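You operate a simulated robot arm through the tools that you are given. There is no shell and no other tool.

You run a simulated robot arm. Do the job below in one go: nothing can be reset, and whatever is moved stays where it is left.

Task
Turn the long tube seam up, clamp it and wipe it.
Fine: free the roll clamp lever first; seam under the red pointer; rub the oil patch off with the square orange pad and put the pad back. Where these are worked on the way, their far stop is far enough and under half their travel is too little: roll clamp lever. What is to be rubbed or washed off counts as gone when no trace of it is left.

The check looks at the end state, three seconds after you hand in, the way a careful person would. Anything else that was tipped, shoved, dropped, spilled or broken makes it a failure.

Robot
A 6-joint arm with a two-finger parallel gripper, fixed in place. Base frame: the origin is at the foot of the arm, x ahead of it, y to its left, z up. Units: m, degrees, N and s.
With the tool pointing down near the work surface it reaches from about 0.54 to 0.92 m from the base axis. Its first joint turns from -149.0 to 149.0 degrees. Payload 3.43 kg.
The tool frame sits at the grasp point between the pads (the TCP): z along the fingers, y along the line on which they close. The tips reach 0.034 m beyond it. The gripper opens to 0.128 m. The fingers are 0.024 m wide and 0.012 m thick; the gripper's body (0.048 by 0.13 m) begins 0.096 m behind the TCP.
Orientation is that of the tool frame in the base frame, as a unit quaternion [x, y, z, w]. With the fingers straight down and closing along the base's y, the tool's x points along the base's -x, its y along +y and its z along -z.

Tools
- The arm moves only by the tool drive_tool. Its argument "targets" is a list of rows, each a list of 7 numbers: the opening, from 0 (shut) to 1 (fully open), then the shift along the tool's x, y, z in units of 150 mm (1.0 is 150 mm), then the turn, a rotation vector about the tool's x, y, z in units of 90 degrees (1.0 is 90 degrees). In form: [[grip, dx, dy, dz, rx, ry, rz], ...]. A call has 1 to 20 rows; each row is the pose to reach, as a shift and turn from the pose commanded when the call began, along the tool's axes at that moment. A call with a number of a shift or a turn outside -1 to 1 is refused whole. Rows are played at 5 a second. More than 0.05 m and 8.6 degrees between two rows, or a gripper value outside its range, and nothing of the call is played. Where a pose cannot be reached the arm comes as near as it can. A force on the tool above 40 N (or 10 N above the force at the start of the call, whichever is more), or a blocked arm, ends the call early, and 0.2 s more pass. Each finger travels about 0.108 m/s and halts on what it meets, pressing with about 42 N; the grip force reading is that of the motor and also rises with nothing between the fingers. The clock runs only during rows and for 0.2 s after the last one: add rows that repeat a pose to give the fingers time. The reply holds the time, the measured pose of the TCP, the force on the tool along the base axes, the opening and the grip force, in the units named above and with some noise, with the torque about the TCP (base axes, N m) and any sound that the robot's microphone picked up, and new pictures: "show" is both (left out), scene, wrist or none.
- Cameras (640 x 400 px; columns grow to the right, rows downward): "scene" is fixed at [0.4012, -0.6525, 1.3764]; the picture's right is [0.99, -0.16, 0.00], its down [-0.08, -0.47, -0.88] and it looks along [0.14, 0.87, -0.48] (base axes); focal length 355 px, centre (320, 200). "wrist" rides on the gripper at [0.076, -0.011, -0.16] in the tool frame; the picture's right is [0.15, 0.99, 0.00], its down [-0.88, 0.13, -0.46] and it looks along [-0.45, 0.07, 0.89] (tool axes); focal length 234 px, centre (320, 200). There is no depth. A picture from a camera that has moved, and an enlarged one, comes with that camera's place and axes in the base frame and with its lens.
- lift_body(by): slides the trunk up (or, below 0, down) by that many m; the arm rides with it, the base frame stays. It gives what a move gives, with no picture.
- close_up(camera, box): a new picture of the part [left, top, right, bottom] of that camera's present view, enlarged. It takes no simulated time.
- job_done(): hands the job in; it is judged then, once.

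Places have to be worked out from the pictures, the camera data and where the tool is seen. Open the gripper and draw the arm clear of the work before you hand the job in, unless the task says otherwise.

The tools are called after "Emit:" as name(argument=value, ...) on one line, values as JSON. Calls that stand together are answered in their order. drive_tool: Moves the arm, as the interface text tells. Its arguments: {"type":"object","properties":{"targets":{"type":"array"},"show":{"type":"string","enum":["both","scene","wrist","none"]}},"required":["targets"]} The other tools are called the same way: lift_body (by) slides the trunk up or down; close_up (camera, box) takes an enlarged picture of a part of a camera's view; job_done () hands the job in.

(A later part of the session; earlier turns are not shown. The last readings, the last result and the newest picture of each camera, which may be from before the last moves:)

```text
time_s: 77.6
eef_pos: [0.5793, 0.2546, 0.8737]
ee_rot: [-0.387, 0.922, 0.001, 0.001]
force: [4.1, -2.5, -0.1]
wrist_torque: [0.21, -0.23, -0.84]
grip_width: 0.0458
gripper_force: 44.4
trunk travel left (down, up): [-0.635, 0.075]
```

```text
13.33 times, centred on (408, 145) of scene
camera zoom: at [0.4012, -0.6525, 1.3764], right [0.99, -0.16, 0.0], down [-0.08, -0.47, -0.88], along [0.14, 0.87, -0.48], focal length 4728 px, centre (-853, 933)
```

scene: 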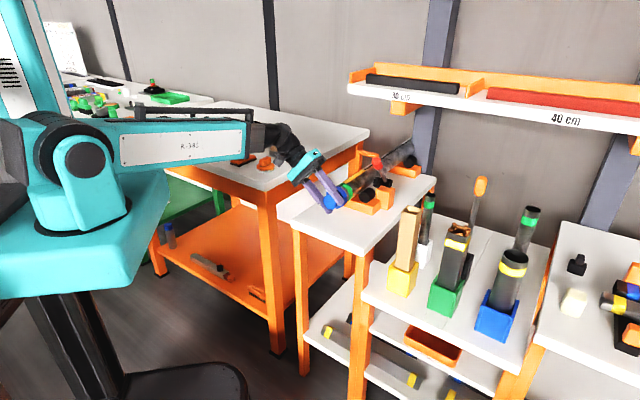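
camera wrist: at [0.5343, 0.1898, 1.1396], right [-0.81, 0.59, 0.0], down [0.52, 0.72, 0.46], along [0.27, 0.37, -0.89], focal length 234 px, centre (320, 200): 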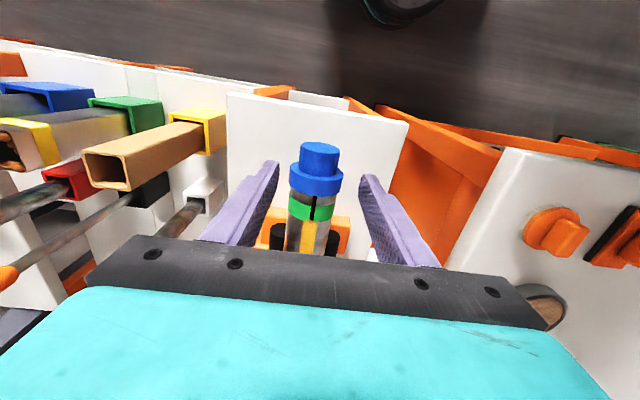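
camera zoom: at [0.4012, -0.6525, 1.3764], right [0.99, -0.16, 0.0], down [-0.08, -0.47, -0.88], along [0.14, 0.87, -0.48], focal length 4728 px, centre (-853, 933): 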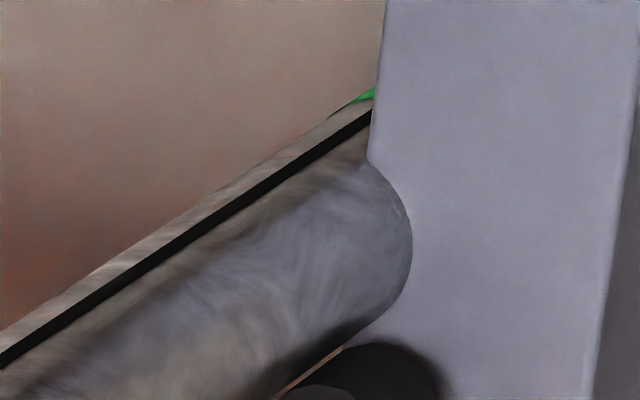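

Gripped without disturbing the seam. I turn back 5.6° and look at the result in the scene view.

Emit:
drive_tool(targets=[[0, 0, 0, 0, -0.01, 0, 0], [0, 0, 0, 0, -0.025, 0, 0], [0, 0, 0, 0, -0.042, 0, 0], [0, 0, 0, 0, -0.056, 0, 0], [0, 0, 0, 0, -0.062, 0, 0], [0, 0, 0, 0, -0.062, 0, 0]], show="none")

Emit:
close_up(camera="scene", box=[390, 130, 426, 160])

```text
time_s: 79.0
eef_pos: [0.579, 0.2547, 0.8731]
ee_rot: [-0.387, 0.921, 0.046, -0.018]
force: [3.8, -9.5, -5.5]
wrist_torque: [0.48, -0.56, -1.16]
grip_width: 0.0456
gripper_force: 44.6
trunk travel left (down, up): [-0.635, 0.075]
```

```text
13.33 times, centred on (408, 145) of scene
camera zoom: at [0.4012, -0.6525, 1.3764], right [0.99, -0.16, 0.0], down [-0.08, -0.47, -0.88], along [0.14, 0.87, -0.48], focal length 4728 px, centre (-853, 933)
```

zoom: 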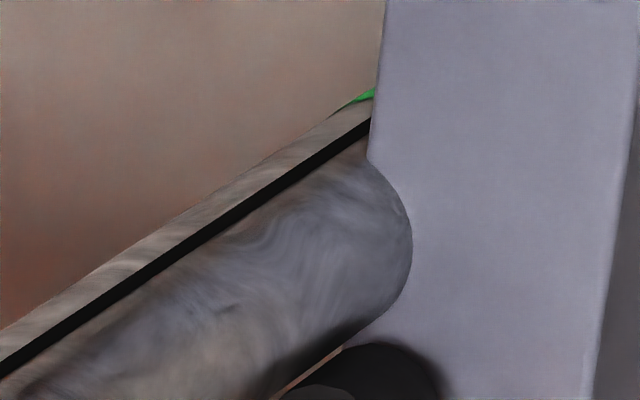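

By the same measure the seam is now at 45° from the view line, i.e. exactly on top. I release and rise.

Emit:
drive_tool(targets=[[0.3, 0, 0, 0, 0, 0, 0], [0.45, 0, 0, 0, 0, 0, 0], [0.55, 0, 0, 0, 0, 0, 0], [0.55, 0, 0, -0.04, 0, 0, 0], [0.55, 0, 0, -0.09, 0, 0, 0], [0.55, 0, 0, -0.14, 0, 0, 0], [0.55, 0, 0, -0.19, 0, 0, 0], [0.55, 0, 0, -0.24, 0, 0, 0], [0.55, 0, 0, -0.29, 0, 0, 0], [0.55, 0, 0, -0.34, 0, 0, 0], [0.55, 0, 0, -0.39, 0.01, 0, 0], [0.55, 0, 0, -0.44, 0.02, 0, 0], [0.55, 0, 0, -0.49, 0.03, 0, 0], [0.55, 0, 0, -0.54, 0.04, 0, 0], [0.55, 0, 0, -0.59, 0.05, 0, 0], [0.55, 0, 0, -0.64, 0.062, 0, 0], [0.55, 0, 0, -0.7, 0.062, 0, 0], [0.55, 0, 0, -0.76, 0.062, 0, 0], [0.55, 0, 0, -0.8, 0.062, 0, 0]], show="none")

Emit:
close_up(camera="scene", box=[390, 130, 426, 160])

```text
time_s: 83.0
eef_pos: [0.5881, 0.249, 0.9951]
ee_rot: [-0.387, 0.922, 0.001, 0.0]
force: [0.5, 0.1, 0.2]
wrist_torque: [0.01, 0.0, 0.02]
grip_width: 0.0703
gripper_force: 0.0
trunk travel left (down, up): [-0.635, 0.075]
```

```text
13.33 times, centred on (408, 145) of scene
camera zoom: at [0.4012, -0.6525, 1.3764], right [0.99, -0.16, 0.0], down [-0.08, -0.47, -0.88], along [0.14, 0.87, -0.48], focal length 4728 px, centre (-853, 933)
```

zoom: 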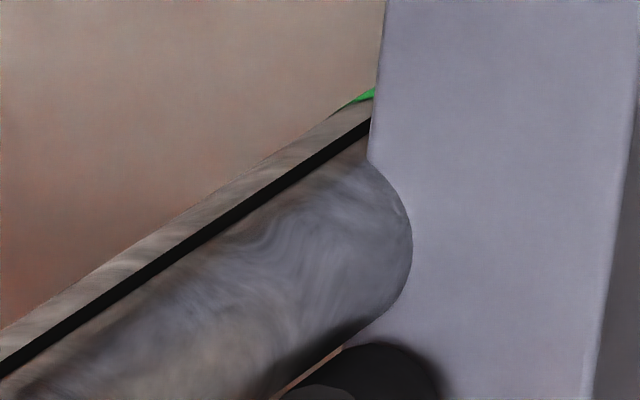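

The seam stayed put. I go over the tube again to verify against the pointer from above.

Emit:
drive_tool(targets=[[0.55, -0.03, 0.004, -0.015, 0, 0, 0], [0.55, -0.08, 0.01, -0.04, 0, 0, 0], [0.55, -0.13, 0.015, -0.065, 0, 0, 0], [0.55, -0.18, 0.02, -0.09, 0, 0, 0], [0.55, -0.23, 0.026, -0.115, 0, 0, 0], [0.55, -0.28, 0.032, -0.14, 0, 0, 0], [0.55, -0.33, 0.038, -0.165, 0, 0, 0], [0.55, -0.38, 0.044, -0.19, 0, 0, 0], [0.55, -0.43, 0.05, -0.21, 0, 0, 0], [0.55, -0.48, 0.055, -0.23, 0, 0, 0], [0.55, -0.53, 0.06, -0.25, 0, 0, 0], [0.55, -0.59, 0.066, -0.27, 0, 0, 0], [0.55, -0.65, 0.072, -0.285, 0, 0, 0], [0.55, -0.71, 0.078, -0.3, 0, 0, 0], [0.55, -0.77, 0.084, -0.315, 0, 0, 0], [0.55, -0.83, 0.09, -0.33, 0, 0, 0], [0.55, -0.89, 0.097, -0.345, 0, 0, 0], [0.55, -0.94, 0.103, -0.357, 0, 0, 0], [0.55, -0.98, 0.107, -0.364, 0, 0, 0], [0.55, -0.99, 0.108, -0.367, 0, 0, 0]], show="wrist")

Emit:
close_up(camera="wrist", box=[280, 170, 360, 230])

Emit:
close_up(camera="wrist", box=[290, 40, 370, 100])

```text
time_s: 87.2
eef_pos: [0.6791, 0.3651, 1.0505]
ee_rot: [-0.388, 0.922, 0.001, 0.001]
force: [0.4, -0.4, 0.1]
wrist_torque: [0.04, 0.0, -0.01]
grip_width: 0.0705
gripper_force: 0.1
trunk travel left (down, up): [-0.635, 0.075]
camera wrist: at [0.6343, 0.3005, 1.21], right [-0.81, 0.59, 0.0], down [0.52, 0.72, 0.46], along [0.27, 0.37, -0.89], focal length 234 px, centre (320, 200)
```

wrist: 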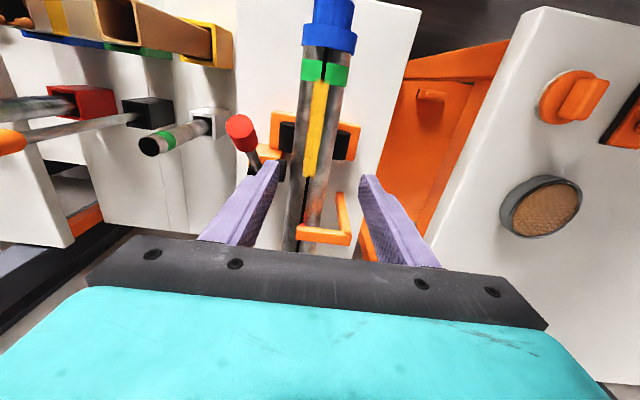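

```text
6.67 times, centred on (320, 200) of wrist
camera zoom: at [0.6343, 0.3005, 1.21], right [-0.81, 0.59, 0.0], down [0.52, 0.72, 0.46], along [0.27, 0.37, -0.89], focal length 1561 px, centre (320, 200)
```

zoom: 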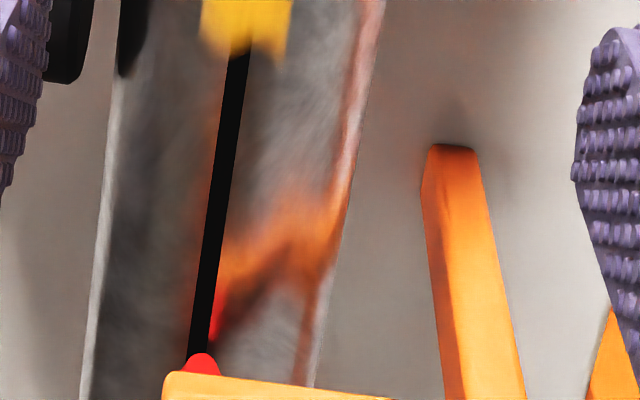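

```text
6.67 times, centred on (330, 70) of wrist
camera zoom: at [0.6343, 0.3005, 1.21], right [-0.81, 0.59, 0.0], down [0.52, 0.72, 0.46], along [0.27, 0.37, -0.89], focal length 1561 px, centre (253, 1067)
```

zoom: 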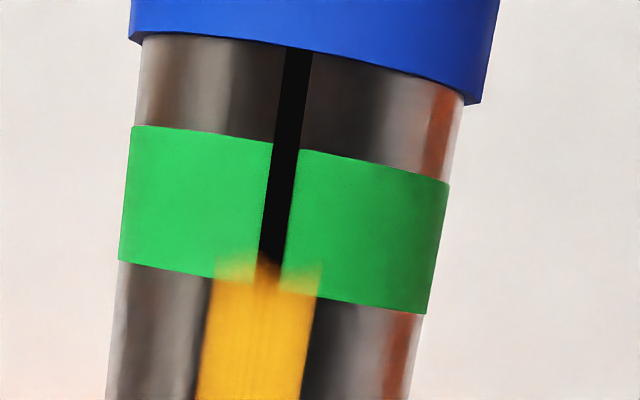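

The seam now sits within about 1–2° of the pointer tip. Next the clamp: I move to the robot side of the lever knob and pitch the fingers forward, as before.

Emit:
drive_tool(targets=[[0.55, 0.03, -0.02, 0, 0, 0, 0], [0.55, 0.08, -0.06, 0, 0, 0, 0], [0.55, 0.14, -0.11, 0, 0, 0, 0], [0.55, 0.2, -0.16, 0, 0, 0, 0], [0.55, 0.26, -0.21, 0, 0, 0, 0], [0.55, 0.31, -0.26, 0, 0, 0, 0], [0.55, 0.36, -0.31, 0, 0, 0, 0], [0.55, 0.41, -0.36, 0, 0, 0, 0], [0.55, 0.46, -0.41, 0.01, 0, -0.02, 0], [0.55, 0.5, -0.46, 0.02, 0, -0.05, 0], [0.55, 0.53, -0.5, 0.03, 0, -0.09, 0], [0.55, 0.55, -0.53, 0.045, 0, -0.13, 0], [0.55, 0.56, -0.55, 0.06, 0, -0.17, 0], [0.55, 0.567, -0.555, 0.08, 0, -0.215, 0], [0.55, 0.567, -0.555, 0.1, 0, -0.26, 0], [0.55, 0.567, -0.555, 0.12, 0, -0.305, 0], [0.55, 0.567, -0.555, 0.14, 0, -0.35, 0], [0.55, 0.567, -0.555, 0.155, 0, -0.395, 0], [0.55, 0.567, -0.555, 0.165, 0, -0.435, 0], [0.55, 0.567, -0.555, 0.174, 0, -0.464, 0]], show="wrist")

Emit:
close_up(camera="wrist", box=[220, 60, 420, 260])

```text
time_s: 91.4
eef_pos: [0.679, 0.2451, 1.023]
ee_rot: [-0.363, 0.86, 0.14, 0.33]
force: [0.9, 0.3, -0.5]
wrist_torque: [0.0, 0.0, -0.03]
grip_width: 0.0703
gripper_force: 0.0
trunk travel left (down, up): [-0.635, 0.075]
camera wrist: at [0.5738, 0.1182, 1.0914], right [-0.78, 0.61, -0.1], down [0.15, 0.34, 0.93], along [0.6, 0.71, -0.36], focal length 234 px, centre (320, 200)
```

wrist: 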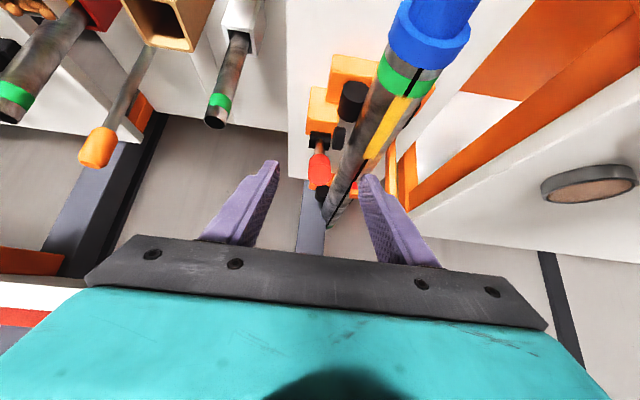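

```text
2.00 times, centred on (320, 160) of wrist
camera zoom: at [0.5738, 0.1182, 1.0914], right [-0.78, 0.61, -0.1], down [0.15, 0.34, 0.93], along [0.6, 0.71, -0.36], focal length 468 px, centre (320, 280)
```

zoom: 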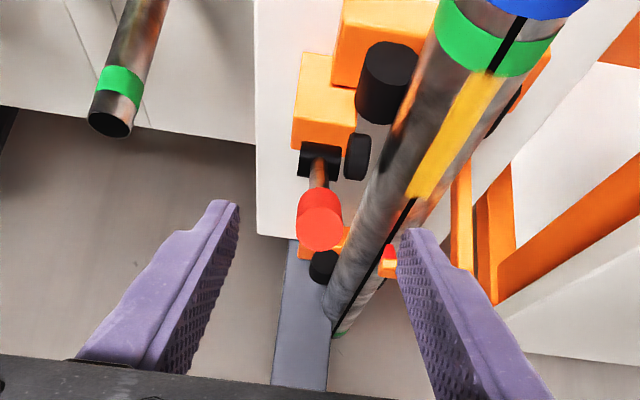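

Same pose as at release, knob straight ahead. I advance 8.9 cm and close on it.

Emit:
drive_tool(targets=[[0.5, 0, 0, 0.03, 0, 0, 0], [0.5, -0.003, 0, 0.08, 0, 0, 0], [0.5, -0.006, 0, 0.13, 0, 0, 0], [0.5, -0.009, 0, 0.18, 0, 0, 0], [0.5, -0.012, 0, 0.23, 0, 0, 0], [0.5, -0.015, 0, 0.28, 0, 0, 0], [0.5, -0.018, 0, 0.33, 0, 0, 0], [0.5, -0.02, 0, 0.38, 0, 0, 0], [0.5, -0.021, 0, 0.43, 0, 0, 0], [0.5, -0.022, 0, 0.48, 0, 0, 0], [0.5, -0.023, 0.003, 0.53, 0, 0, 0], [0.5, -0.023, 0.003, 0.57, 0, 0, 0], [0.5, -0.023, 0.003, 0.591, 0, 0, 0], [0.35, -0.023, 0.003, 0.591, 0, 0, 0], [0.2, -0.023, 0.003, 0.591, 0, 0, 0], [0, -0.023, 0.003, 0.591, 0, 0, 0], [0, -0.023, 0.003, 0.591, 0, 0, 0], [0, -0.023, 0.003, 0.591, 0, 0, 0]], show="wrist")

```text
time_s: 95.2
eef_pos: [0.7228, 0.2906, 0.9576]
ee_rot: [-0.363, 0.86, 0.139, 0.329]
force: [-2.6, 2.8, -0.9]
wrist_torque: [-0.47, -0.46, -0.53]
grip_width: 0.026
gripper_force: 45.4
trunk travel left (down, up): [-0.635, 0.075]
camera wrist: at [0.6163, 0.164, 1.0268], right [-0.78, 0.61, -0.1], down [0.15, 0.34, 0.93], along [0.6, 0.71, -0.36], focal length 234 px, centre (320, 200)
```

wrist: 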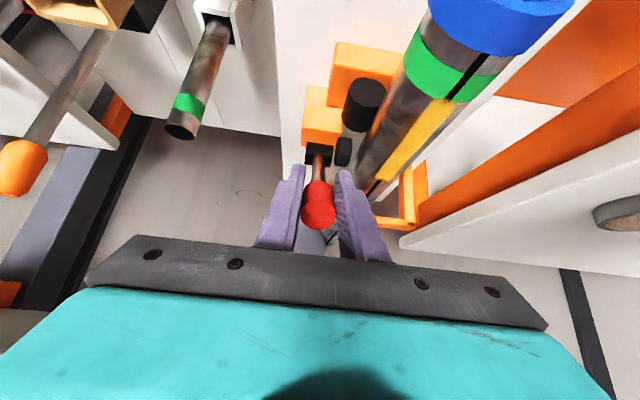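

Knob gripped again. I push the lever back along the same arc, first to just past upright.

Emit:
drive_tool(targets=[[0, -0.05, 0, -0.005, 0, 0, 0], [0, -0.1, 0, -0.011, 0, 0, 0], [0, -0.148, 0, -0.016, 0, 0, 0], [0, -0.197, 0, -0.004, 0, 0, 0], [0, -0.245, 0, 0.009, 0, 0, 0], [0, -0.292, 0, 0.023, 0, 0, 0], [0, -0.337, 0, 0.043, 0, 0, 0], [0, -0.382, 0, 0.063, 0, 0, 0], [0, -0.426, 0, 0.085, 0, 0, 0], [0, -0.467, 0, 0.112, 0, 0, 0], [0, -0.507, 0, 0.141, 0, 0, 0], [0, -0.547, 0, 0.171, 0, 0, 0], [0, -0.583, 0, 0.205, 0, 0, 0], [0, -0.619, 0, 0.24, 0, 0, 0], [0, -0.653, 0, 0.275, 0, 0, 0]], show="scene")

```text
time_s: 98.4
eef_pos: [0.7897, 0.3585, 0.9926]
ee_rot: [-0.363, 0.861, 0.14, 0.327]
force: [-18.0, -2.9, -6.2]
wrist_torque: [-1.32, 1.09, 0.1]
grip_width: 0.0254
gripper_force: 44.6
trunk travel left (down, up): [-0.635, 0.075]
```

scene: 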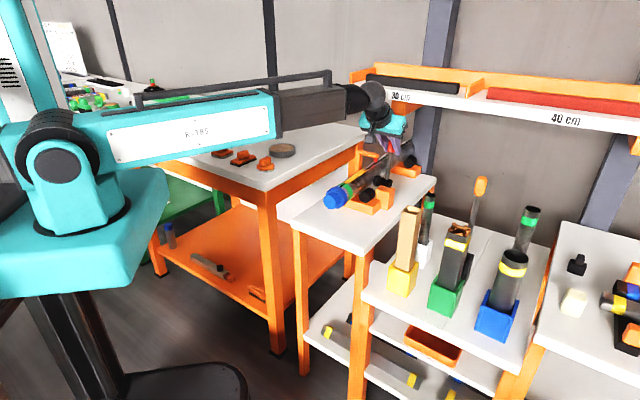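

It follows with about 18 N. I continue to the clamped stop near +31° and slightly beyond, until resistance.

Emit:
drive_tool(targets=[[0, -0.03, 0, 0.04, 0, 0, 0], [0, -0.058, 0, 0.081, 0, 0, 0], [0, -0.085, 0, 0.122, 0, 0, 0], [0, -0.107, 0, 0.166, 0, 0, 0], [0, -0.128, 0, 0.211, 0, 0, 0], [0, -0.148, 0, 0.256, 0, 0, 0], [0, -0.159, 0, 0.29, 0, 0, 0], [0, -0.169, 0, 0.327, 0, 0, 0], [0, -0.174, 0, 0.35, 0, 0, 0], [0, -0.178, 0, 0.372, 0, 0, 0], [0, -0.182, 0, 0.395, 0, 0, 0]], show="both")

Emit:
close_up(camera="scene", box=[340, 100, 440, 220])

```text
time_s: 100.8
eef_pos: [0.8335, 0.4021, 0.971]
ee_rot: [-0.363, 0.86, 0.139, 0.33]
force: [-5.7, -15.1, 3.1]
wrist_torque: [-0.9, 1.41, -0.15]
grip_width: 0.0256
gripper_force: 45.4
trunk travel left (down, up): [-0.635, 0.075]
camera wrist: at [0.7282, 0.2761, 1.0383], right [-0.78, 0.61, -0.1], down [0.15, 0.34, 0.93], along [0.6, 0.71, -0.36], focal length 234 px, centre (320, 200)
```

scene: 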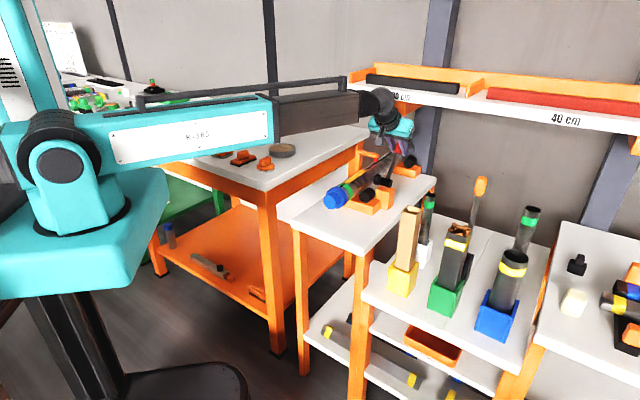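
wrist: 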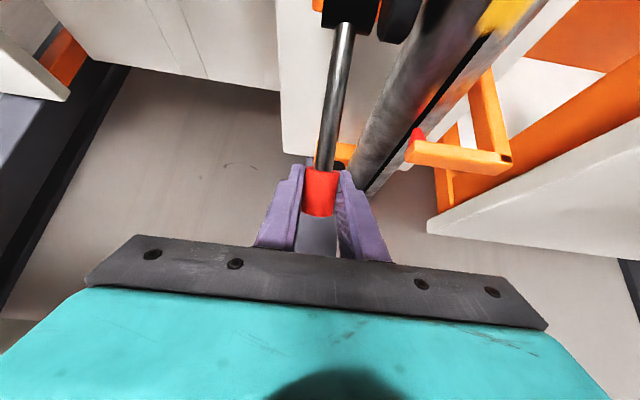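

```text
3.33 times, centred on (390, 160) of scene
camera zoom: at [0.4012, -0.6525, 1.3764], right [0.99, -0.16, 0.0], down [-0.08, -0.47, -0.88], along [0.14, 0.87, -0.48], focal length 1182 px, centre (87, 333)
```

zoom: 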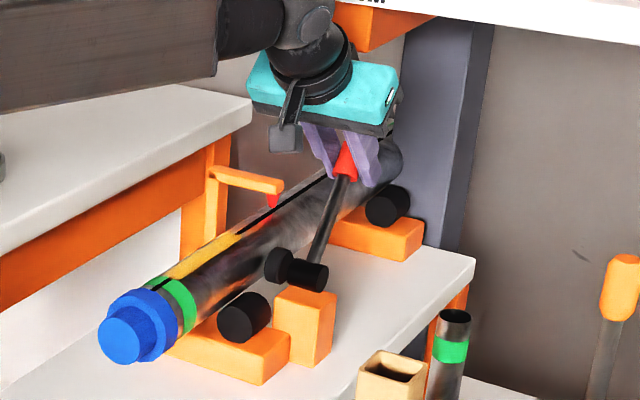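

The lever is at about +35°, slightly past its original angle and not yet blocked. I push on gently along the arc to find the stop.

Emit:
drive_tool(targets=[[0, -0.003, 0, 0.035, 0, 0, 0], [0, -0.005, 0, 0.069, 0, 0, 0], [0, -0.009, 0, 0.106, 0, 0, 0], [0, -0.012, 0, 0.143, 0, 0, 0], [0, -0.012, 0, 0.18, 0, 0, 0], [0, -0.013, 0, 0.217, 0, 0, 0]], show="none")

```text
time_s: 101.5
eef_pos: [0.8374, 0.407, 0.9667]
ee_rot: [-0.361, 0.86, 0.139, 0.331]
force: [-15.8, -12.2, 16.8]
wrist_torque: [0.31, -0.05, -0.21]
grip_width: 0.0257
gripper_force: 45.0
trunk travel left (down, up): [-0.635, 0.075]
stopped in row 3: the force on the tool passed its limit at 44 N (the readings are from after the stop); the commanded pose is now the measured one
```

Blocked at about +39° with 44 N: that is the clamp's far stop. I release and back away, then check that lever and seam stay.

Emit:
drive_tool(targets=[[0.25, 0, 0, 0, 0, 0, 0], [0.4, 0, 0, 0, 0, 0, 0], [0.5, 0, 0, 0, 0, 0, 0], [0.5, 0, 0, -0.04, 0, 0, 0], [0.5, 0, 0, -0.09, 0, 0, 0], [0.5, 0, 0, -0.14, 0, 0, 0], [0.5, 0, 0, -0.19, 0, 0, 0], [0.5, 0, 0, -0.24, 0, 0, 0], [0.5, 0, 0, -0.29, 0, 0, 0], [0.5, 0, 0, -0.34, 0, 0, 0], [0.5, 0, 0, -0.39, 0, 0, 0], [0.5, 0, 0, -0.44, 0, 0, 0], [0.5, 0, 0, -0.49, 0, 0, 0], [0.5, 0, 0, -0.55, 0, 0, 0], [0.5, 0, 0, -0.61, 0, 0, 0], [0.5, 0, 0, -0.67, 0, 0, 0], [0.5, 0, 0, -0.73, 0, 0, 0], [0.5, 0, 0, -0.79, 0, 0, 0], [0.5, 0, 0, -0.84, 0, 0, 0], [0.5, 0, 0, -0.87, 0, 0, 0]], show="both")

Emit:
close_up(camera="scene", box=[390, 130, 426, 160])

Emit:
close_up(camera="scene", box=[320, 120, 420, 220])

```text
time_s: 105.7
eef_pos: [0.7794, 0.3463, 1.0587]
ee_rot: [-0.362, 0.861, 0.138, 0.33]
force: [-0.5, 0.0, -0.6]
wrist_torque: [0.02, -0.01, -0.03]
grip_width: 0.0639
gripper_force: 0.2
trunk travel left (down, up): [-0.635, 0.075]
camera wrist: at [0.6739, 0.2194, 1.1271], right [-0.78, 0.61, -0.1], down [0.15, 0.34, 0.93], along [0.6, 0.71, -0.36], focal length 234 px, centre (320, 200)
```

scene: 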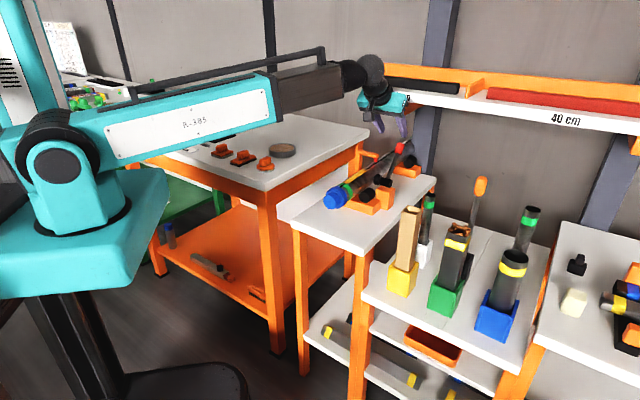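
wrist: 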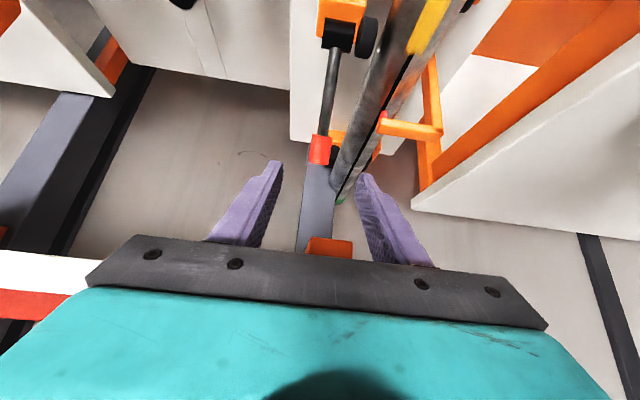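

```text
13.33 times, centred on (408, 145) of scene
camera zoom: at [0.4012, -0.6525, 1.3764], right [0.99, -0.16, 0.0], down [-0.08, -0.47, -0.88], along [0.14, 0.87, -0.48], focal length 4728 px, centre (-853, 933)
```

zoom: 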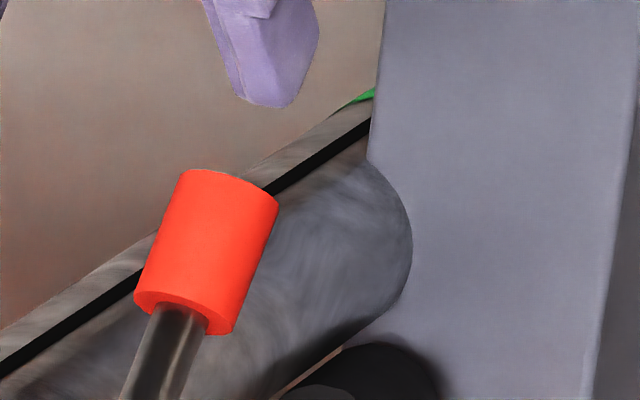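

```text
4.00 times, centred on (370, 170) of scene
camera zoom: at [0.4012, -0.6525, 1.3764], right [0.99, -0.16, 0.0], down [-0.08, -0.47, -0.88], along [0.14, 0.87, -0.48], focal length 1418 px, centre (120, 320)
```

zoom: 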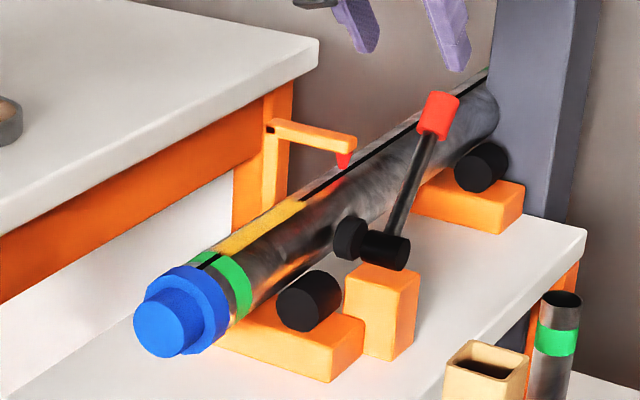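

The lever is clamped at its stop and the seam is unchanged. Now the pads: I lift, straighten the tool and travel left toward the pad table.

Emit:
drive_tool(targets=[[0.6, 0.005, 0.02, -0.02, 0, 0.01, 0], [0.6, 0.015, 0.06, -0.06, 0, 0.03, 0], [0.6, 0.025, 0.11, -0.1, 0, 0.055, 0], [0.6, 0.035, 0.16, -0.14, 0, 0.08, 0], [0.6, 0.047, 0.21, -0.18, 0, 0.105, 0], [0.6, 0.06, 0.27, -0.22, 0, 0.13, 0], [0.6, 0.073, 0.33, -0.26, 0, 0.155, 0], [0.6, 0.086, 0.39, -0.3, 0, 0.18, 0], [0.6, 0.1, 0.45, -0.34, 0, 0.205, 0], [0.6, 0.113, 0.51, -0.385, 0, 0.23, 0], [0.6, 0.126, 0.57, -0.43, 0, 0.26, 0], [0.6, 0.139, 0.63, -0.475, 0, 0.29, 0], [0.6, 0.152, 0.69, -0.52, 0, 0.32, 0], [0.6, 0.165, 0.75, -0.565, 0, 0.35, 0], [0.6, 0.178, 0.8, -0.605, 0, 0.375, 0], [0.6, 0.19, 0.85, -0.64, 0, 0.4, 0], [0.6, 0.2, 0.9, -0.675, 0, 0.425, 0], [0.6, 0.21, 0.95, -0.71, 0, 0.445, 0], [0.6, 0.22, 0.98, -0.735, 0, 0.458, 0], [0.6, 0.225, 1.0, -0.746, 0, 0.464, 0]], show="wrist")

```text
time_s: 109.8
eef_pos: [0.6073, 0.3811, 1.119]
ee_rot: [-0.389, 0.921, 0.003, 0.009]
force: [5.7, 6.0, -11.8]
wrist_torque: [-0.27, 0.28, -0.03]
grip_width: 0.0766
gripper_force: 0.0
trunk travel left (down, up): [-0.635, 0.075]
stopped in row 20: the force on the tool passed its limit at 50 N (the readings are from after the stop); the commanded pose is now the measured one
camera wrist: at [0.561, 0.3151, 1.2778], right [-0.81, 0.58, 0.0], down [0.51, 0.72, 0.47], along [0.28, 0.38, -0.88], focal length 234 px, centre (320, 200)
```

wrist: 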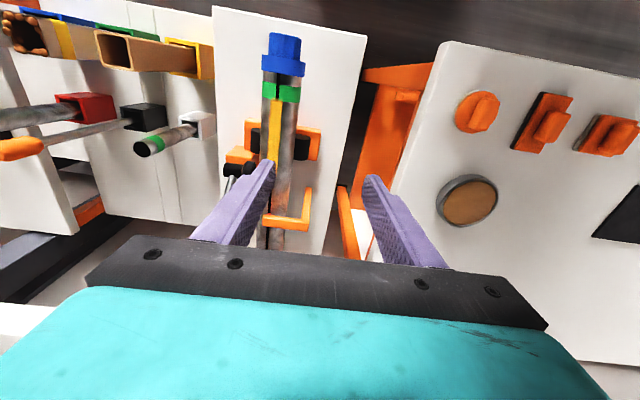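

The last row tripped only on dynamics. I can see the three pads: round, rectangular, and the square one (about (0.23, 0.665), handle z ≈ 0.895). I travel further left toward it.

Emit:
drive_tool(targets=[[0.6, 0.003, 0.02, 0, 0, 0, 0], [0.6, 0.01, 0.06, 0, 0, 0, 0], [0.6, 0.017, 0.11, 0, 0, 0, 0], [0.6, 0.024, 0.17, 0, 0, 0, 0], [0.6, 0.031, 0.23, 0, 0, 0, 0], [0.6, 0.038, 0.29, 0, 0, 0, 0], [0.6, 0.045, 0.35, 0, 0, 0, 0], [0.6, 0.052, 0.41, 0, 0, 0, 0], [0.6, 0.06, 0.47, 0, 0, 0, 0], [0.6, 0.068, 0.53, 0, 0, 0, 0], [0.6, 0.076, 0.59, 0, 0, 0, 0], [0.6, 0.084, 0.65, 0, 0, 0, 0], [0.6, 0.092, 0.71, 0, 0, 0, 0], [0.6, 0.1, 0.77, 0, 0, 0, 0], [0.6, 0.108, 0.83, 0, 0, 0, 0], [0.6, 0.116, 0.88, 0, 0, 0, 0], [0.6, 0.122, 0.93, 0, 0, 0, 0], [0.6, 0.128, 0.97, 0, 0, 0, 0], [0.6, 0.13, 1.0, 0, 0, 0, 0]], show="wrist")

Emit:
close_up(camera="wrist", box=[300, 60, 540, 200])

```text
time_s: 110.5
eef_pos: [0.5993, 0.389, 1.1186]
ee_rot: [-0.391, 0.92, 0.003, 0.012]
force: [3.7, 5.4, -8.6]
wrist_torque: [-0.34, 0.06, -0.11]
grip_width: 0.0767
gripper_force: 0.0
trunk travel left (down, up): [-0.635, 0.075]
stopped in row 3: the force on the tool passed its limit at 42 N (the readings are from after the stop); the commanded pose is now the measured one
camera wrist: at [0.553, 0.3209, 1.2774], right [-0.81, 0.58, -0.01], down [0.51, 0.72, 0.48], along [0.28, 0.38, -0.88], focal length 234 px, centre (320, 200)
```

wrist: 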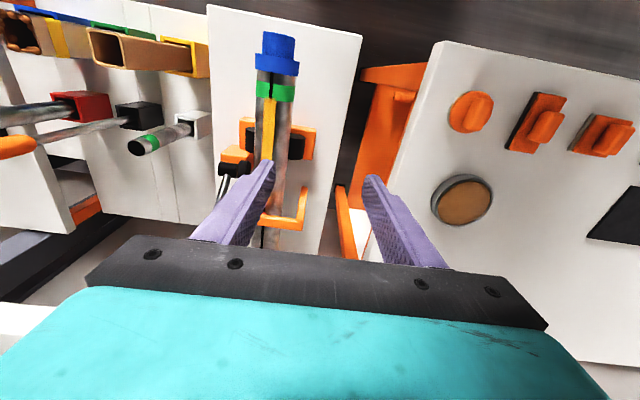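

```text
2.67 times, centred on (420, 130) of wrist
camera zoom: at [0.553, 0.3209, 1.2774], right [-0.81, 0.58, -0.01], down [0.51, 0.72, 0.48], along [0.28, 0.38, -0.88], focal length 624 px, centre (53, 387)
```

zoom: 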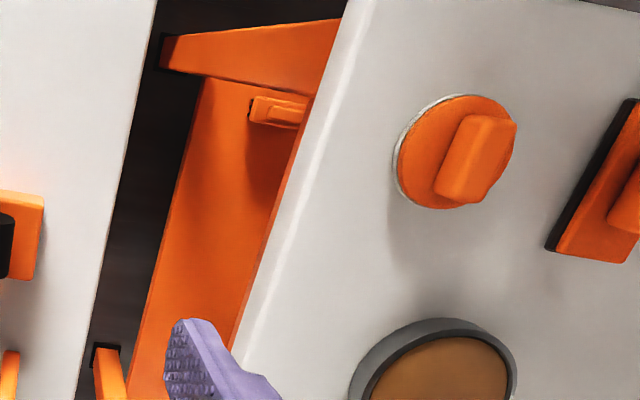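

The reading rings after a halt, as it did at the start. I pause briefly, then continue at a slower pace.

Emit:
drive_tool(targets=[[0.6, 0, 0, 0, 0, 0, 0], [0.6, 0, 0, 0, 0, 0, 0], [0.6, 0, 0, 0, 0, 0, 0], [0.6, 0, 0, 0, 0, 0, 0], [0.6, 0, 0, 0, 0, 0, 0], [0.6, 0.003, 0.04, 0, 0, 0, 0], [0.6, 0.006, 0.08, 0, 0, 0, 0], [0.6, 0.009, 0.12, 0, 0, 0, 0], [0.6, 0.012, 0.16, 0, 0, 0, 0], [0.6, 0.015, 0.2, 0, 0, 0, 0], [0.6, 0.018, 0.245, 0, 0, 0, 0], [0.6, 0.022, 0.29, 0, 0, 0, 0], [0.6, 0.026, 0.335, 0, 0, 0, 0], [0.6, 0.03, 0.38, 0, 0, 0, 0], [0.6, 0.034, 0.425, 0, 0, 0, 0], [0.6, 0.038, 0.47, 0, 0, 0, 0], [0.6, 0.042, 0.515, 0, 0, 0, 0], [0.6, 0.046, 0.56, 0, 0, 0, 0], [0.6, 0.05, 0.6, 0, 0, 0, 0], [0.6, 0.053, 0.63, 0, 0, 0, 0]], show="none")

```text
time_s: 112.1
eef_pos: [0.5911, 0.3951, 1.1184]
ee_rot: [-0.393, 0.919, 0.003, 0.013]
force: [3.9, 5.2, -8.3]
wrist_torque: [-0.31, 0.07, -0.08]
grip_width: 0.0764
gripper_force: 0.1
trunk travel left (down, up): [-0.635, 0.075]
stopped in row 8: the force on the tool passed its limit at 42 N (the readings are from after the stop); the commanded pose is now the measured one
```

Stopped again after 1 cm. I look at the whole arm to see whether something is being touched.

Emit:
drive_tool(targets=[[0.6, 0, 0, 0, 0, 0, 0]], show="both")

Emit:
close_up(camera="scene", box=[250, 20, 450, 180])

Emit:
close_up(camera="scene", box=[0, 60, 200, 260])

```text
time_s: 112.5
eef_pos: [0.5904, 0.3954, 1.119]
ee_rot: [-0.392, 0.92, 0.004, 0.012]
force: [5.2, 7.1, -14.4]
wrist_torque: [-0.27, 0.24, 0.01]
grip_width: 0.0765
gripper_force: 0.1
trunk travel left (down, up): [-0.635, 0.075]
camera wrist: at [0.5436, 0.3276, 1.2774], right [-0.82, 0.58, -0.01], down [0.51, 0.72, 0.48], along [0.28, 0.39, -0.88], focal length 234 px, centre (320, 200)
```

scene: 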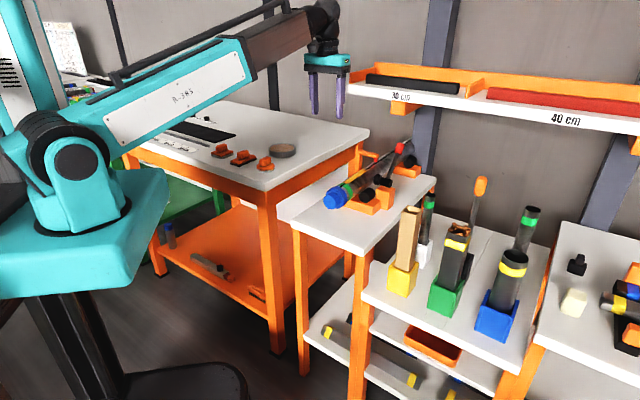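
wrist: 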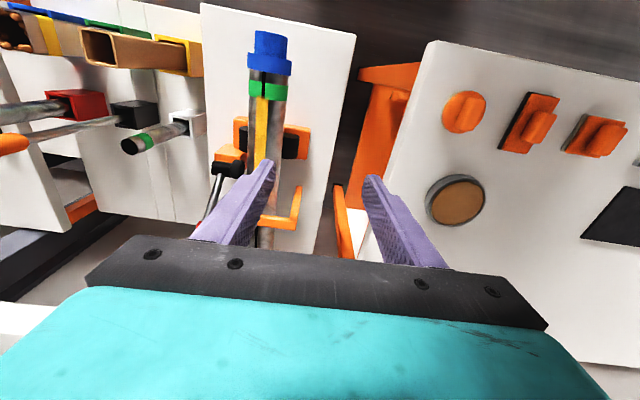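

```text
2.50 times, centred on (350, 100) of scene
camera zoom: at [0.4012, -0.6525, 1.3764], right [0.99, -0.16, 0.0], down [-0.08, -0.47, -0.88], along [0.14, 0.87, -0.48], focal length 886 px, centre (245, 450)
```

zoom: 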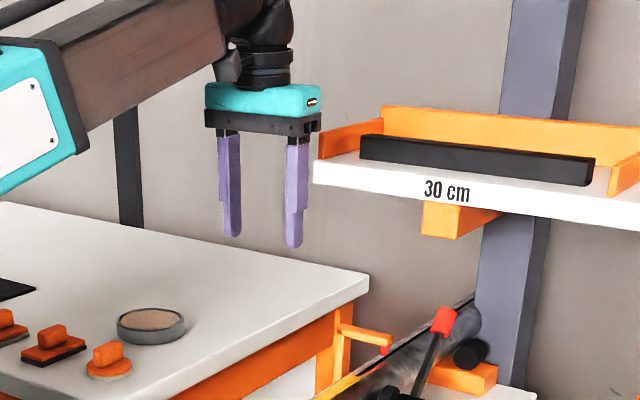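

```text
2.00 times, centred on (100, 160) of scene
camera zoom: at [0.4012, -0.6525, 1.3764], right [0.99, -0.16, 0.0], down [-0.08, -0.47, -0.88], along [0.14, 0.87, -0.48], focal length 709 px, centre (760, 280)
```

zoom: 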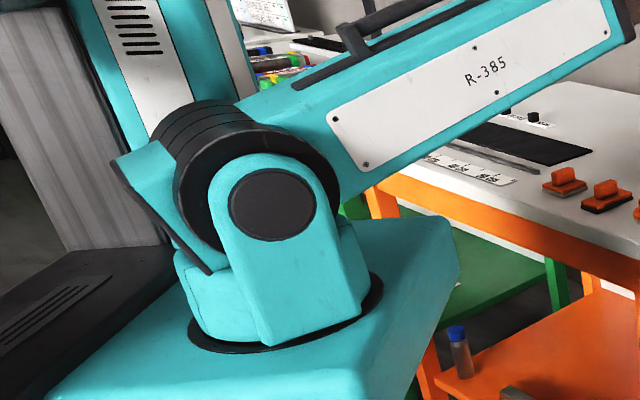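

The boom is steep here, and the force acts across the boom, as it did at the start pose: it seems this arm is ill-tempered with the boom raised. I go lower by 8 cm (still well above everything) before travelling on.

Emit:
drive_tool(targets=[[0.6, 0, 0, 0.03, 0, 0, 0], [0.6, 0, 0, 0.06, 0, 0, 0], [0.6, 0, 0, 0.1, 0, 0, 0], [0.6, 0, 0, 0.14, 0, 0, 0], [0.6, 0, 0, 0.18, 0, 0, 0], [0.6, 0, 0, 0.22, 0, 0, 0], [0.6, 0, 0, 0.26, 0, 0, 0], [0.6, 0, 0, 0.3, 0, 0, 0], [0.6, 0, 0, 0.34, 0, 0, 0], [0.6, 0, 0, 0.38, 0, 0, 0], [0.6, 0, 0, 0.42, 0, 0, 0], [0.6, 0, 0, 0.46, 0, 0, 0], [0.6, 0, 0, 0.5, 0, 0, 0], [0.6, 0, 0, 0.53, 0, 0, 0]], show="none")

```text
time_s: 115.5
eef_pos: [0.5923, 0.3966, 1.0399]
ee_rot: [-0.392, 0.92, 0.004, 0.013]
force: [0.1, -0.3, 0.3]
wrist_torque: [-0.02, 0.01, 0.01]
grip_width: 0.0767
gripper_force: 0.2
trunk travel left (down, up): [-0.635, 0.075]
```

Calm again. I travel left at this height.

Emit:
drive_tool(targets=[[0.6, 0.003, 0.02, 0, 0, 0, 0], [0.6, 0.01, 0.06, 0, 0, 0, 0], [0.6, 0.017, 0.11, 0, 0, 0, 0], [0.6, 0.024, 0.17, 0, 0, 0, 0], [0.6, 0.031, 0.23, 0, 0, 0, 0], [0.6, 0.038, 0.29, 0, 0, 0, 0], [0.6, 0.045, 0.35, 0, 0, 0, 0], [0.6, 0.052, 0.41, 0, 0, 0, 0], [0.6, 0.06, 0.47, 0, 0, 0, 0], [0.6, 0.068, 0.53, 0, 0, 0, 0], [0.6, 0.076, 0.59, 0, 0, 0, 0], [0.6, 0.084, 0.65, 0, 0, 0, 0], [0.6, 0.092, 0.71, 0, 0, 0, 0], [0.6, 0.1, 0.77, 0, 0, 0, 0], [0.6, 0.108, 0.83, 0, 0, 0, 0], [0.6, 0.116, 0.88, 0, 0, 0, 0], [0.6, 0.122, 0.93, 0, 0, 0, 0], [0.6, 0.128, 0.97, 0, 0, 0, 0], [0.6, 0.13, 1.0, 0, 0, 0, 0]], show="wrist")

Emit:
close_up(camera="wrist", box=[340, 60, 580, 220])

```text
time_s: 119.5
eef_pos: [0.4701, 0.4848, 1.039]
ee_rot: [-0.393, 0.92, 0.003, 0.012]
force: [0.5, 0.0, 0.5]
wrist_torque: [0.01, -0.04, 0.0]
grip_width: 0.0768
gripper_force: 0.0
trunk travel left (down, up): [-0.635, 0.075]
camera wrist: at [0.4225, 0.4179, 1.1967], right [-0.82, 0.58, -0.01], down [0.51, 0.72, 0.48], along [0.28, 0.39, -0.88], focal length 234 px, centre (320, 200)
```

wrist: 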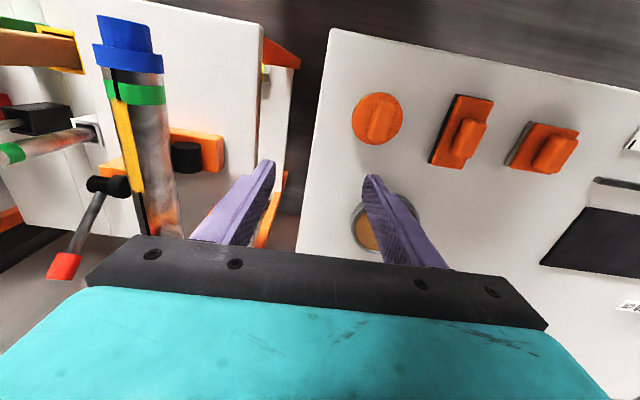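

```text
2.50 times, centred on (460, 140) of wrist
camera zoom: at [0.4225, 0.4179, 1.1967], right [-0.82, 0.58, -0.01], down [0.51, 0.72, 0.48], along [0.28, 0.39, -0.88], focal length 585 px, centre (-30, 350)
```

zoom: 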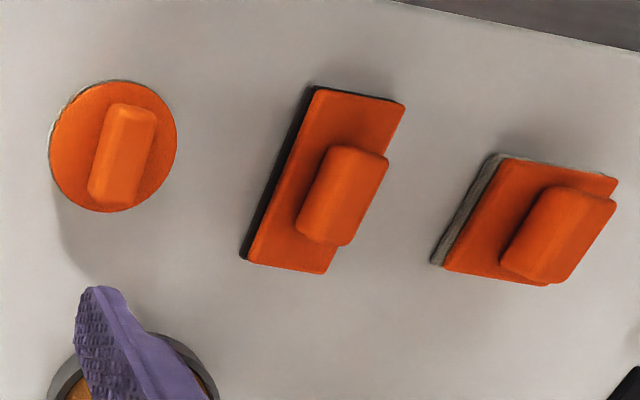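

The square pad is the right-hand one (about (0.227, 0.667)). One more step left to bring it under the camera.

Emit:
drive_tool(targets=[[0.6, 0.003, 0.02, 0, 0, 0, 0], [0.6, 0.01, 0.06, 0, 0, 0, 0], [0.6, 0.017, 0.11, 0, 0, 0, 0], [0.6, 0.024, 0.17, 0, 0, 0, 0], [0.6, 0.031, 0.23, 0, 0, 0, 0], [0.6, 0.038, 0.29, 0, 0, 0, 0], [0.6, 0.045, 0.35, 0, 0, 0, 0], [0.6, 0.052, 0.41, 0, 0, 0, 0], [0.6, 0.06, 0.47, 0, 0, 0, 0], [0.6, 0.068, 0.53, 0, 0, 0, 0], [0.6, 0.076, 0.59, 0, 0, 0, 0], [0.6, 0.084, 0.65, 0, 0, 0, 0], [0.6, 0.092, 0.71, 0, 0, 0, 0], [0.6, 0.1, 0.77, 0, 0, 0, 0], [0.6, 0.108, 0.83, 0, 0, 0, 0], [0.6, 0.116, 0.88, 0, 0, 0, 0], [0.6, 0.122, 0.93, 0, 0, 0, 0], [0.6, 0.128, 0.97, 0, 0, 0, 0], [0.6, 0.13, 1.0, 0, 0, 0, 0]], show="wrist")

Emit:
close_up(camera="wrist", box=[340, 60, 540, 200])

```text
time_s: 123.5
eef_pos: [0.3498, 0.5752, 1.0393]
ee_rot: [-0.393, 0.92, 0.003, 0.013]
force: [-0.4, -0.2, 0.7]
wrist_torque: [0.01, 0.0, -0.01]
grip_width: 0.0769
gripper_force: 0.0
trunk travel left (down, up): [-0.635, 0.075]
camera wrist: at [0.3023, 0.5084, 1.1967], right [-0.82, 0.58, -0.01], down [0.51, 0.72, 0.48], along [0.28, 0.39, -0.88], focal length 234 px, centre (320, 200)
```

wrist: 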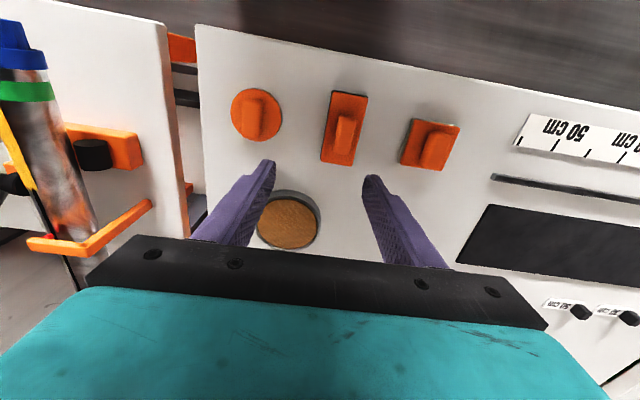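

```text
2.86 times, centred on (440, 130) of wrist
camera zoom: at [0.3023, 0.5084, 1.1967], right [-0.82, 0.58, -0.01], down [0.51, 0.72, 0.48], along [0.28, 0.39, -0.88], focal length 669 px, centre (-23, 400)
```

zoom: 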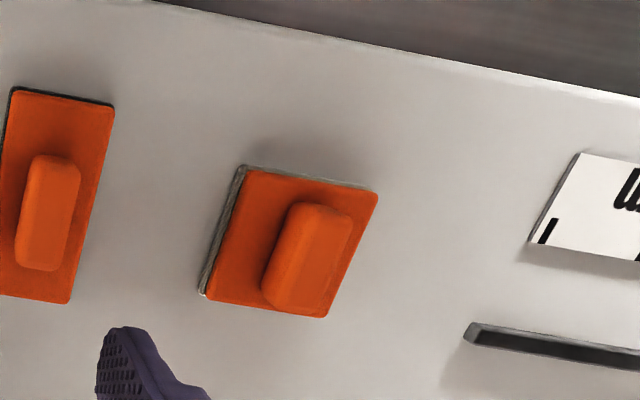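

The square pad is 6 cm square, aligned with the table axes, centre (0.234, 0.664), handle along u — so my present tool yaw fits. I move above it and down to z ≈ 1.0.

Emit:
drive_tool(targets=[[0.5, 0.003, 0.02, 0, 0, 0, 0], [0.5, 0.009, 0.06, 0, 0, 0, 0], [0.5, 0.015, 0.11, 0.01, 0, 0, 0], [0.5, 0.021, 0.17, 0.02, 0, 0, 0], [0.5, 0.027, 0.23, 0.035, 0, 0, 0], [0.5, 0.033, 0.29, 0.05, 0, 0, 0], [0.5, 0.04, 0.35, 0.07, 0, 0, 0], [0.5, 0.046, 0.41, 0.09, 0, 0, 0], [0.5, 0.052, 0.47, 0.11, 0, 0, 0], [0.5, 0.059, 0.53, 0.13, 0, 0, 0], [0.5, 0.066, 0.59, 0.15, 0, 0, 0], [0.5, 0.073, 0.65, 0.17, 0, 0, 0], [0.5, 0.08, 0.71, 0.19, 0, 0, 0], [0.5, 0.087, 0.77, 0.21, 0, 0, 0], [0.5, 0.094, 0.83, 0.225, 0, 0, 0], [0.5, 0.1, 0.88, 0.24, 0, 0, 0], [0.5, 0.105, 0.92, 0.25, 0, 0, 0], [0.5, 0.108, 0.95, 0.257, 0, 0, 0], [0.5, 0.109, 0.965, 0.26, 0, 0, 0]], show="both")

Emit:
close_up(camera="wrist", box=[220, 60, 420, 260])

Emit:
close_up(camera="scene", box=[180, 90, 280, 180])

```text
time_s: 127.5
eef_pos: [0.2333, 0.6655, 0.997]
ee_rot: [-0.393, 0.92, 0.004, 0.013]
force: [0.4, 0.2, -0.1]
wrist_torque: [0.0, 0.03, 0.01]
grip_width: 0.0639
gripper_force: 0.0
trunk travel left (down, up): [-0.635, 0.075]
camera wrist: at [0.1859, 0.597, 1.1563], right [-0.82, 0.58, -0.01], down [0.51, 0.72, 0.48], along [0.28, 0.39, -0.88], focal length 234 px, centre (320, 200)
```

scene: 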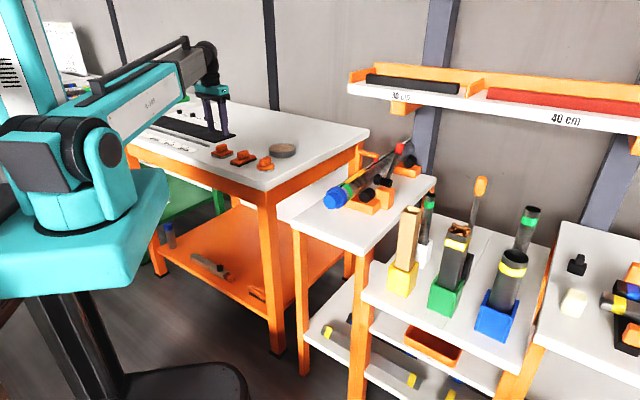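
wrist: 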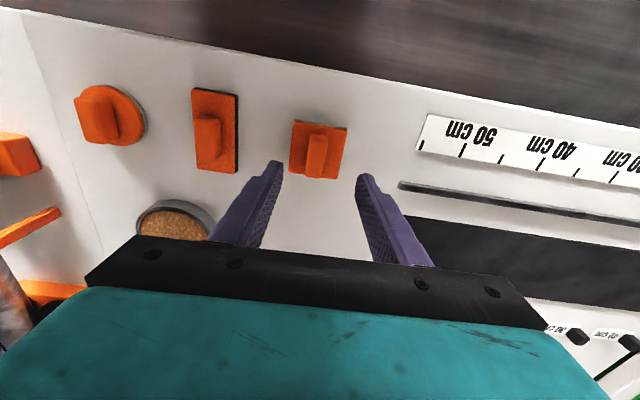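

```text
2.00 times, centred on (320, 160) of wrist
camera zoom: at [0.1859, 0.597, 1.1563], right [-0.82, 0.58, -0.01], down [0.51, 0.72, 0.48], along [0.28, 0.39, -0.88], focal length 468 px, centre (320, 280)
```

zoom: 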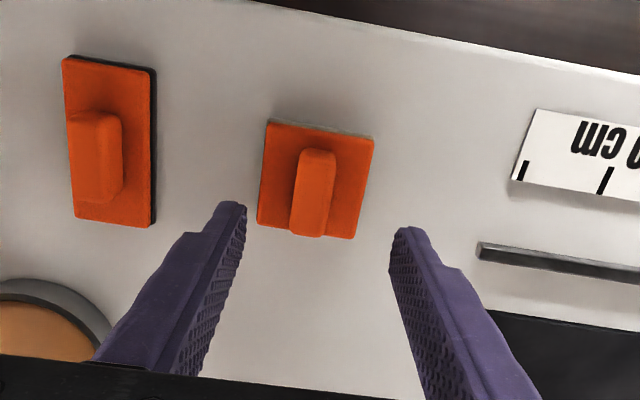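

```text
4.44 times, centred on (230, 135) of scene
camera zoom: at [0.4012, -0.6525, 1.3764], right [0.99, -0.16, 0.0], down [-0.08, -0.47, -0.88], along [0.14, 0.87, -0.48], focal length 1576 px, centre (720, 489)
```

zoom: 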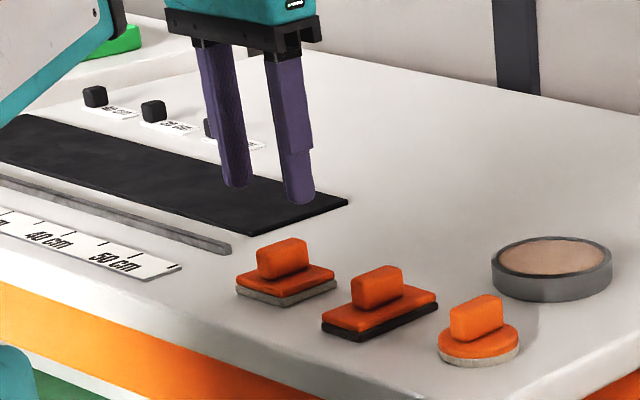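

The handle is centred within 3 mm; stereo gives the plate top near z 0.89. I descend to TCP 0.940 with the small offset and look.

Emit:
drive_tool(targets=[[0.5, 0.01, -0.006, 0.03, 0, 0, 0], [0.5, 0.02, -0.013, 0.07, 0, 0, 0], [0.5, 0.02, -0.013, 0.11, 0, 0, 0], [0.5, 0.02, -0.013, 0.15, 0, 0, 0], [0.5, 0.02, -0.013, 0.19, 0, 0, 0], [0.5, 0.02, -0.013, 0.23, 0, 0, 0], [0.5, 0.02, -0.013, 0.27, 0, 0, 0], [0.5, 0.02, -0.013, 0.31, 0, 0, 0], [0.5, 0.02, -0.013, 0.35, 0, 0, 0], [0.5, 0.02, -0.013, 0.38, 0, 0, 0]], show="both")

Emit:
close_up(camera="scene", box=[195, 110, 255, 165])

Emit:
close_up(camera="wrist", box=[220, 80, 420, 260])

```text
time_s: 129.7
eef_pos: [0.2348, 0.6623, 0.9413]
ee_rot: [-0.392, 0.92, 0.003, 0.012]
force: [-0.4, 0.7, 0.6]
wrist_torque: [-0.01, 0.01, -0.02]
grip_width: 0.0641
gripper_force: 0.0
trunk travel left (down, up): [-0.635, 0.075]
camera wrist: at [0.187, 0.5954, 1.0994], right [-0.82, 0.58, -0.01], down [0.51, 0.72, 0.48], along [0.28, 0.39, -0.88], focal length 234 px, centre (320, 200)
```

scene: 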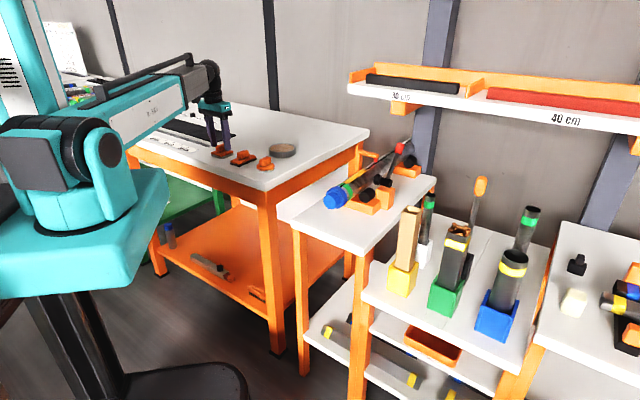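
wrist: 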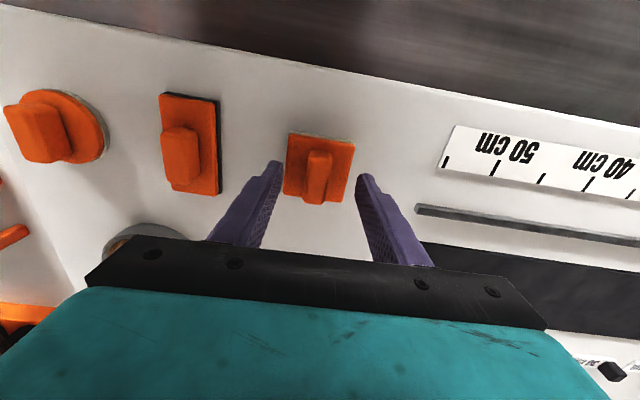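

```text
7.27 times, centred on (225, 138) of scene
camera zoom: at [0.4012, -0.6525, 1.3764], right [0.99, -0.16, 0.0], down [-0.08, -0.47, -0.88], along [0.14, 0.87, -0.48], focal length 2579 px, centre (1011, 654)
```

zoom: 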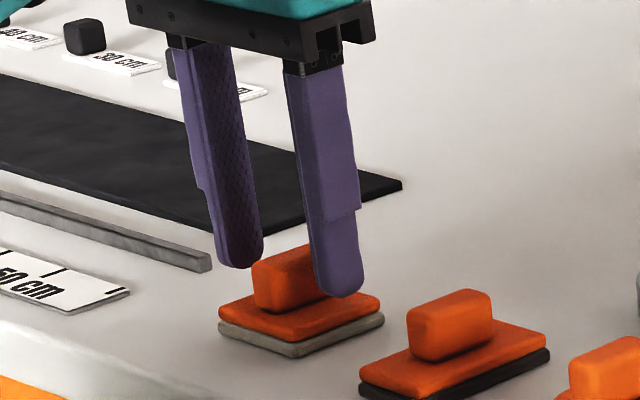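

```text
2.22 times, centred on (320, 170) of wrist
camera zoom: at [0.187, 0.5954, 1.0994], right [-0.82, 0.58, -0.01], down [0.51, 0.72, 0.48], along [0.28, 0.39, -0.88], focal length 520 px, centre (320, 267)
```

zoom: 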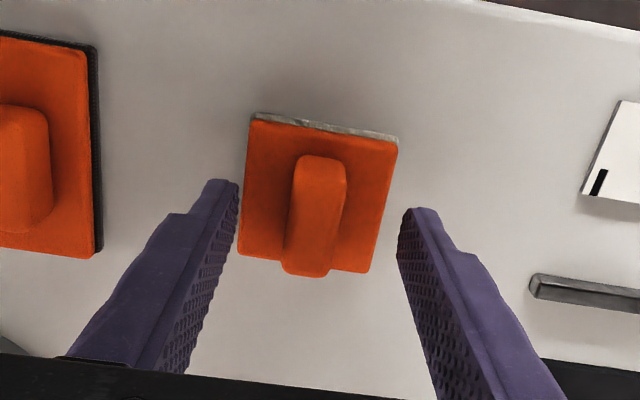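

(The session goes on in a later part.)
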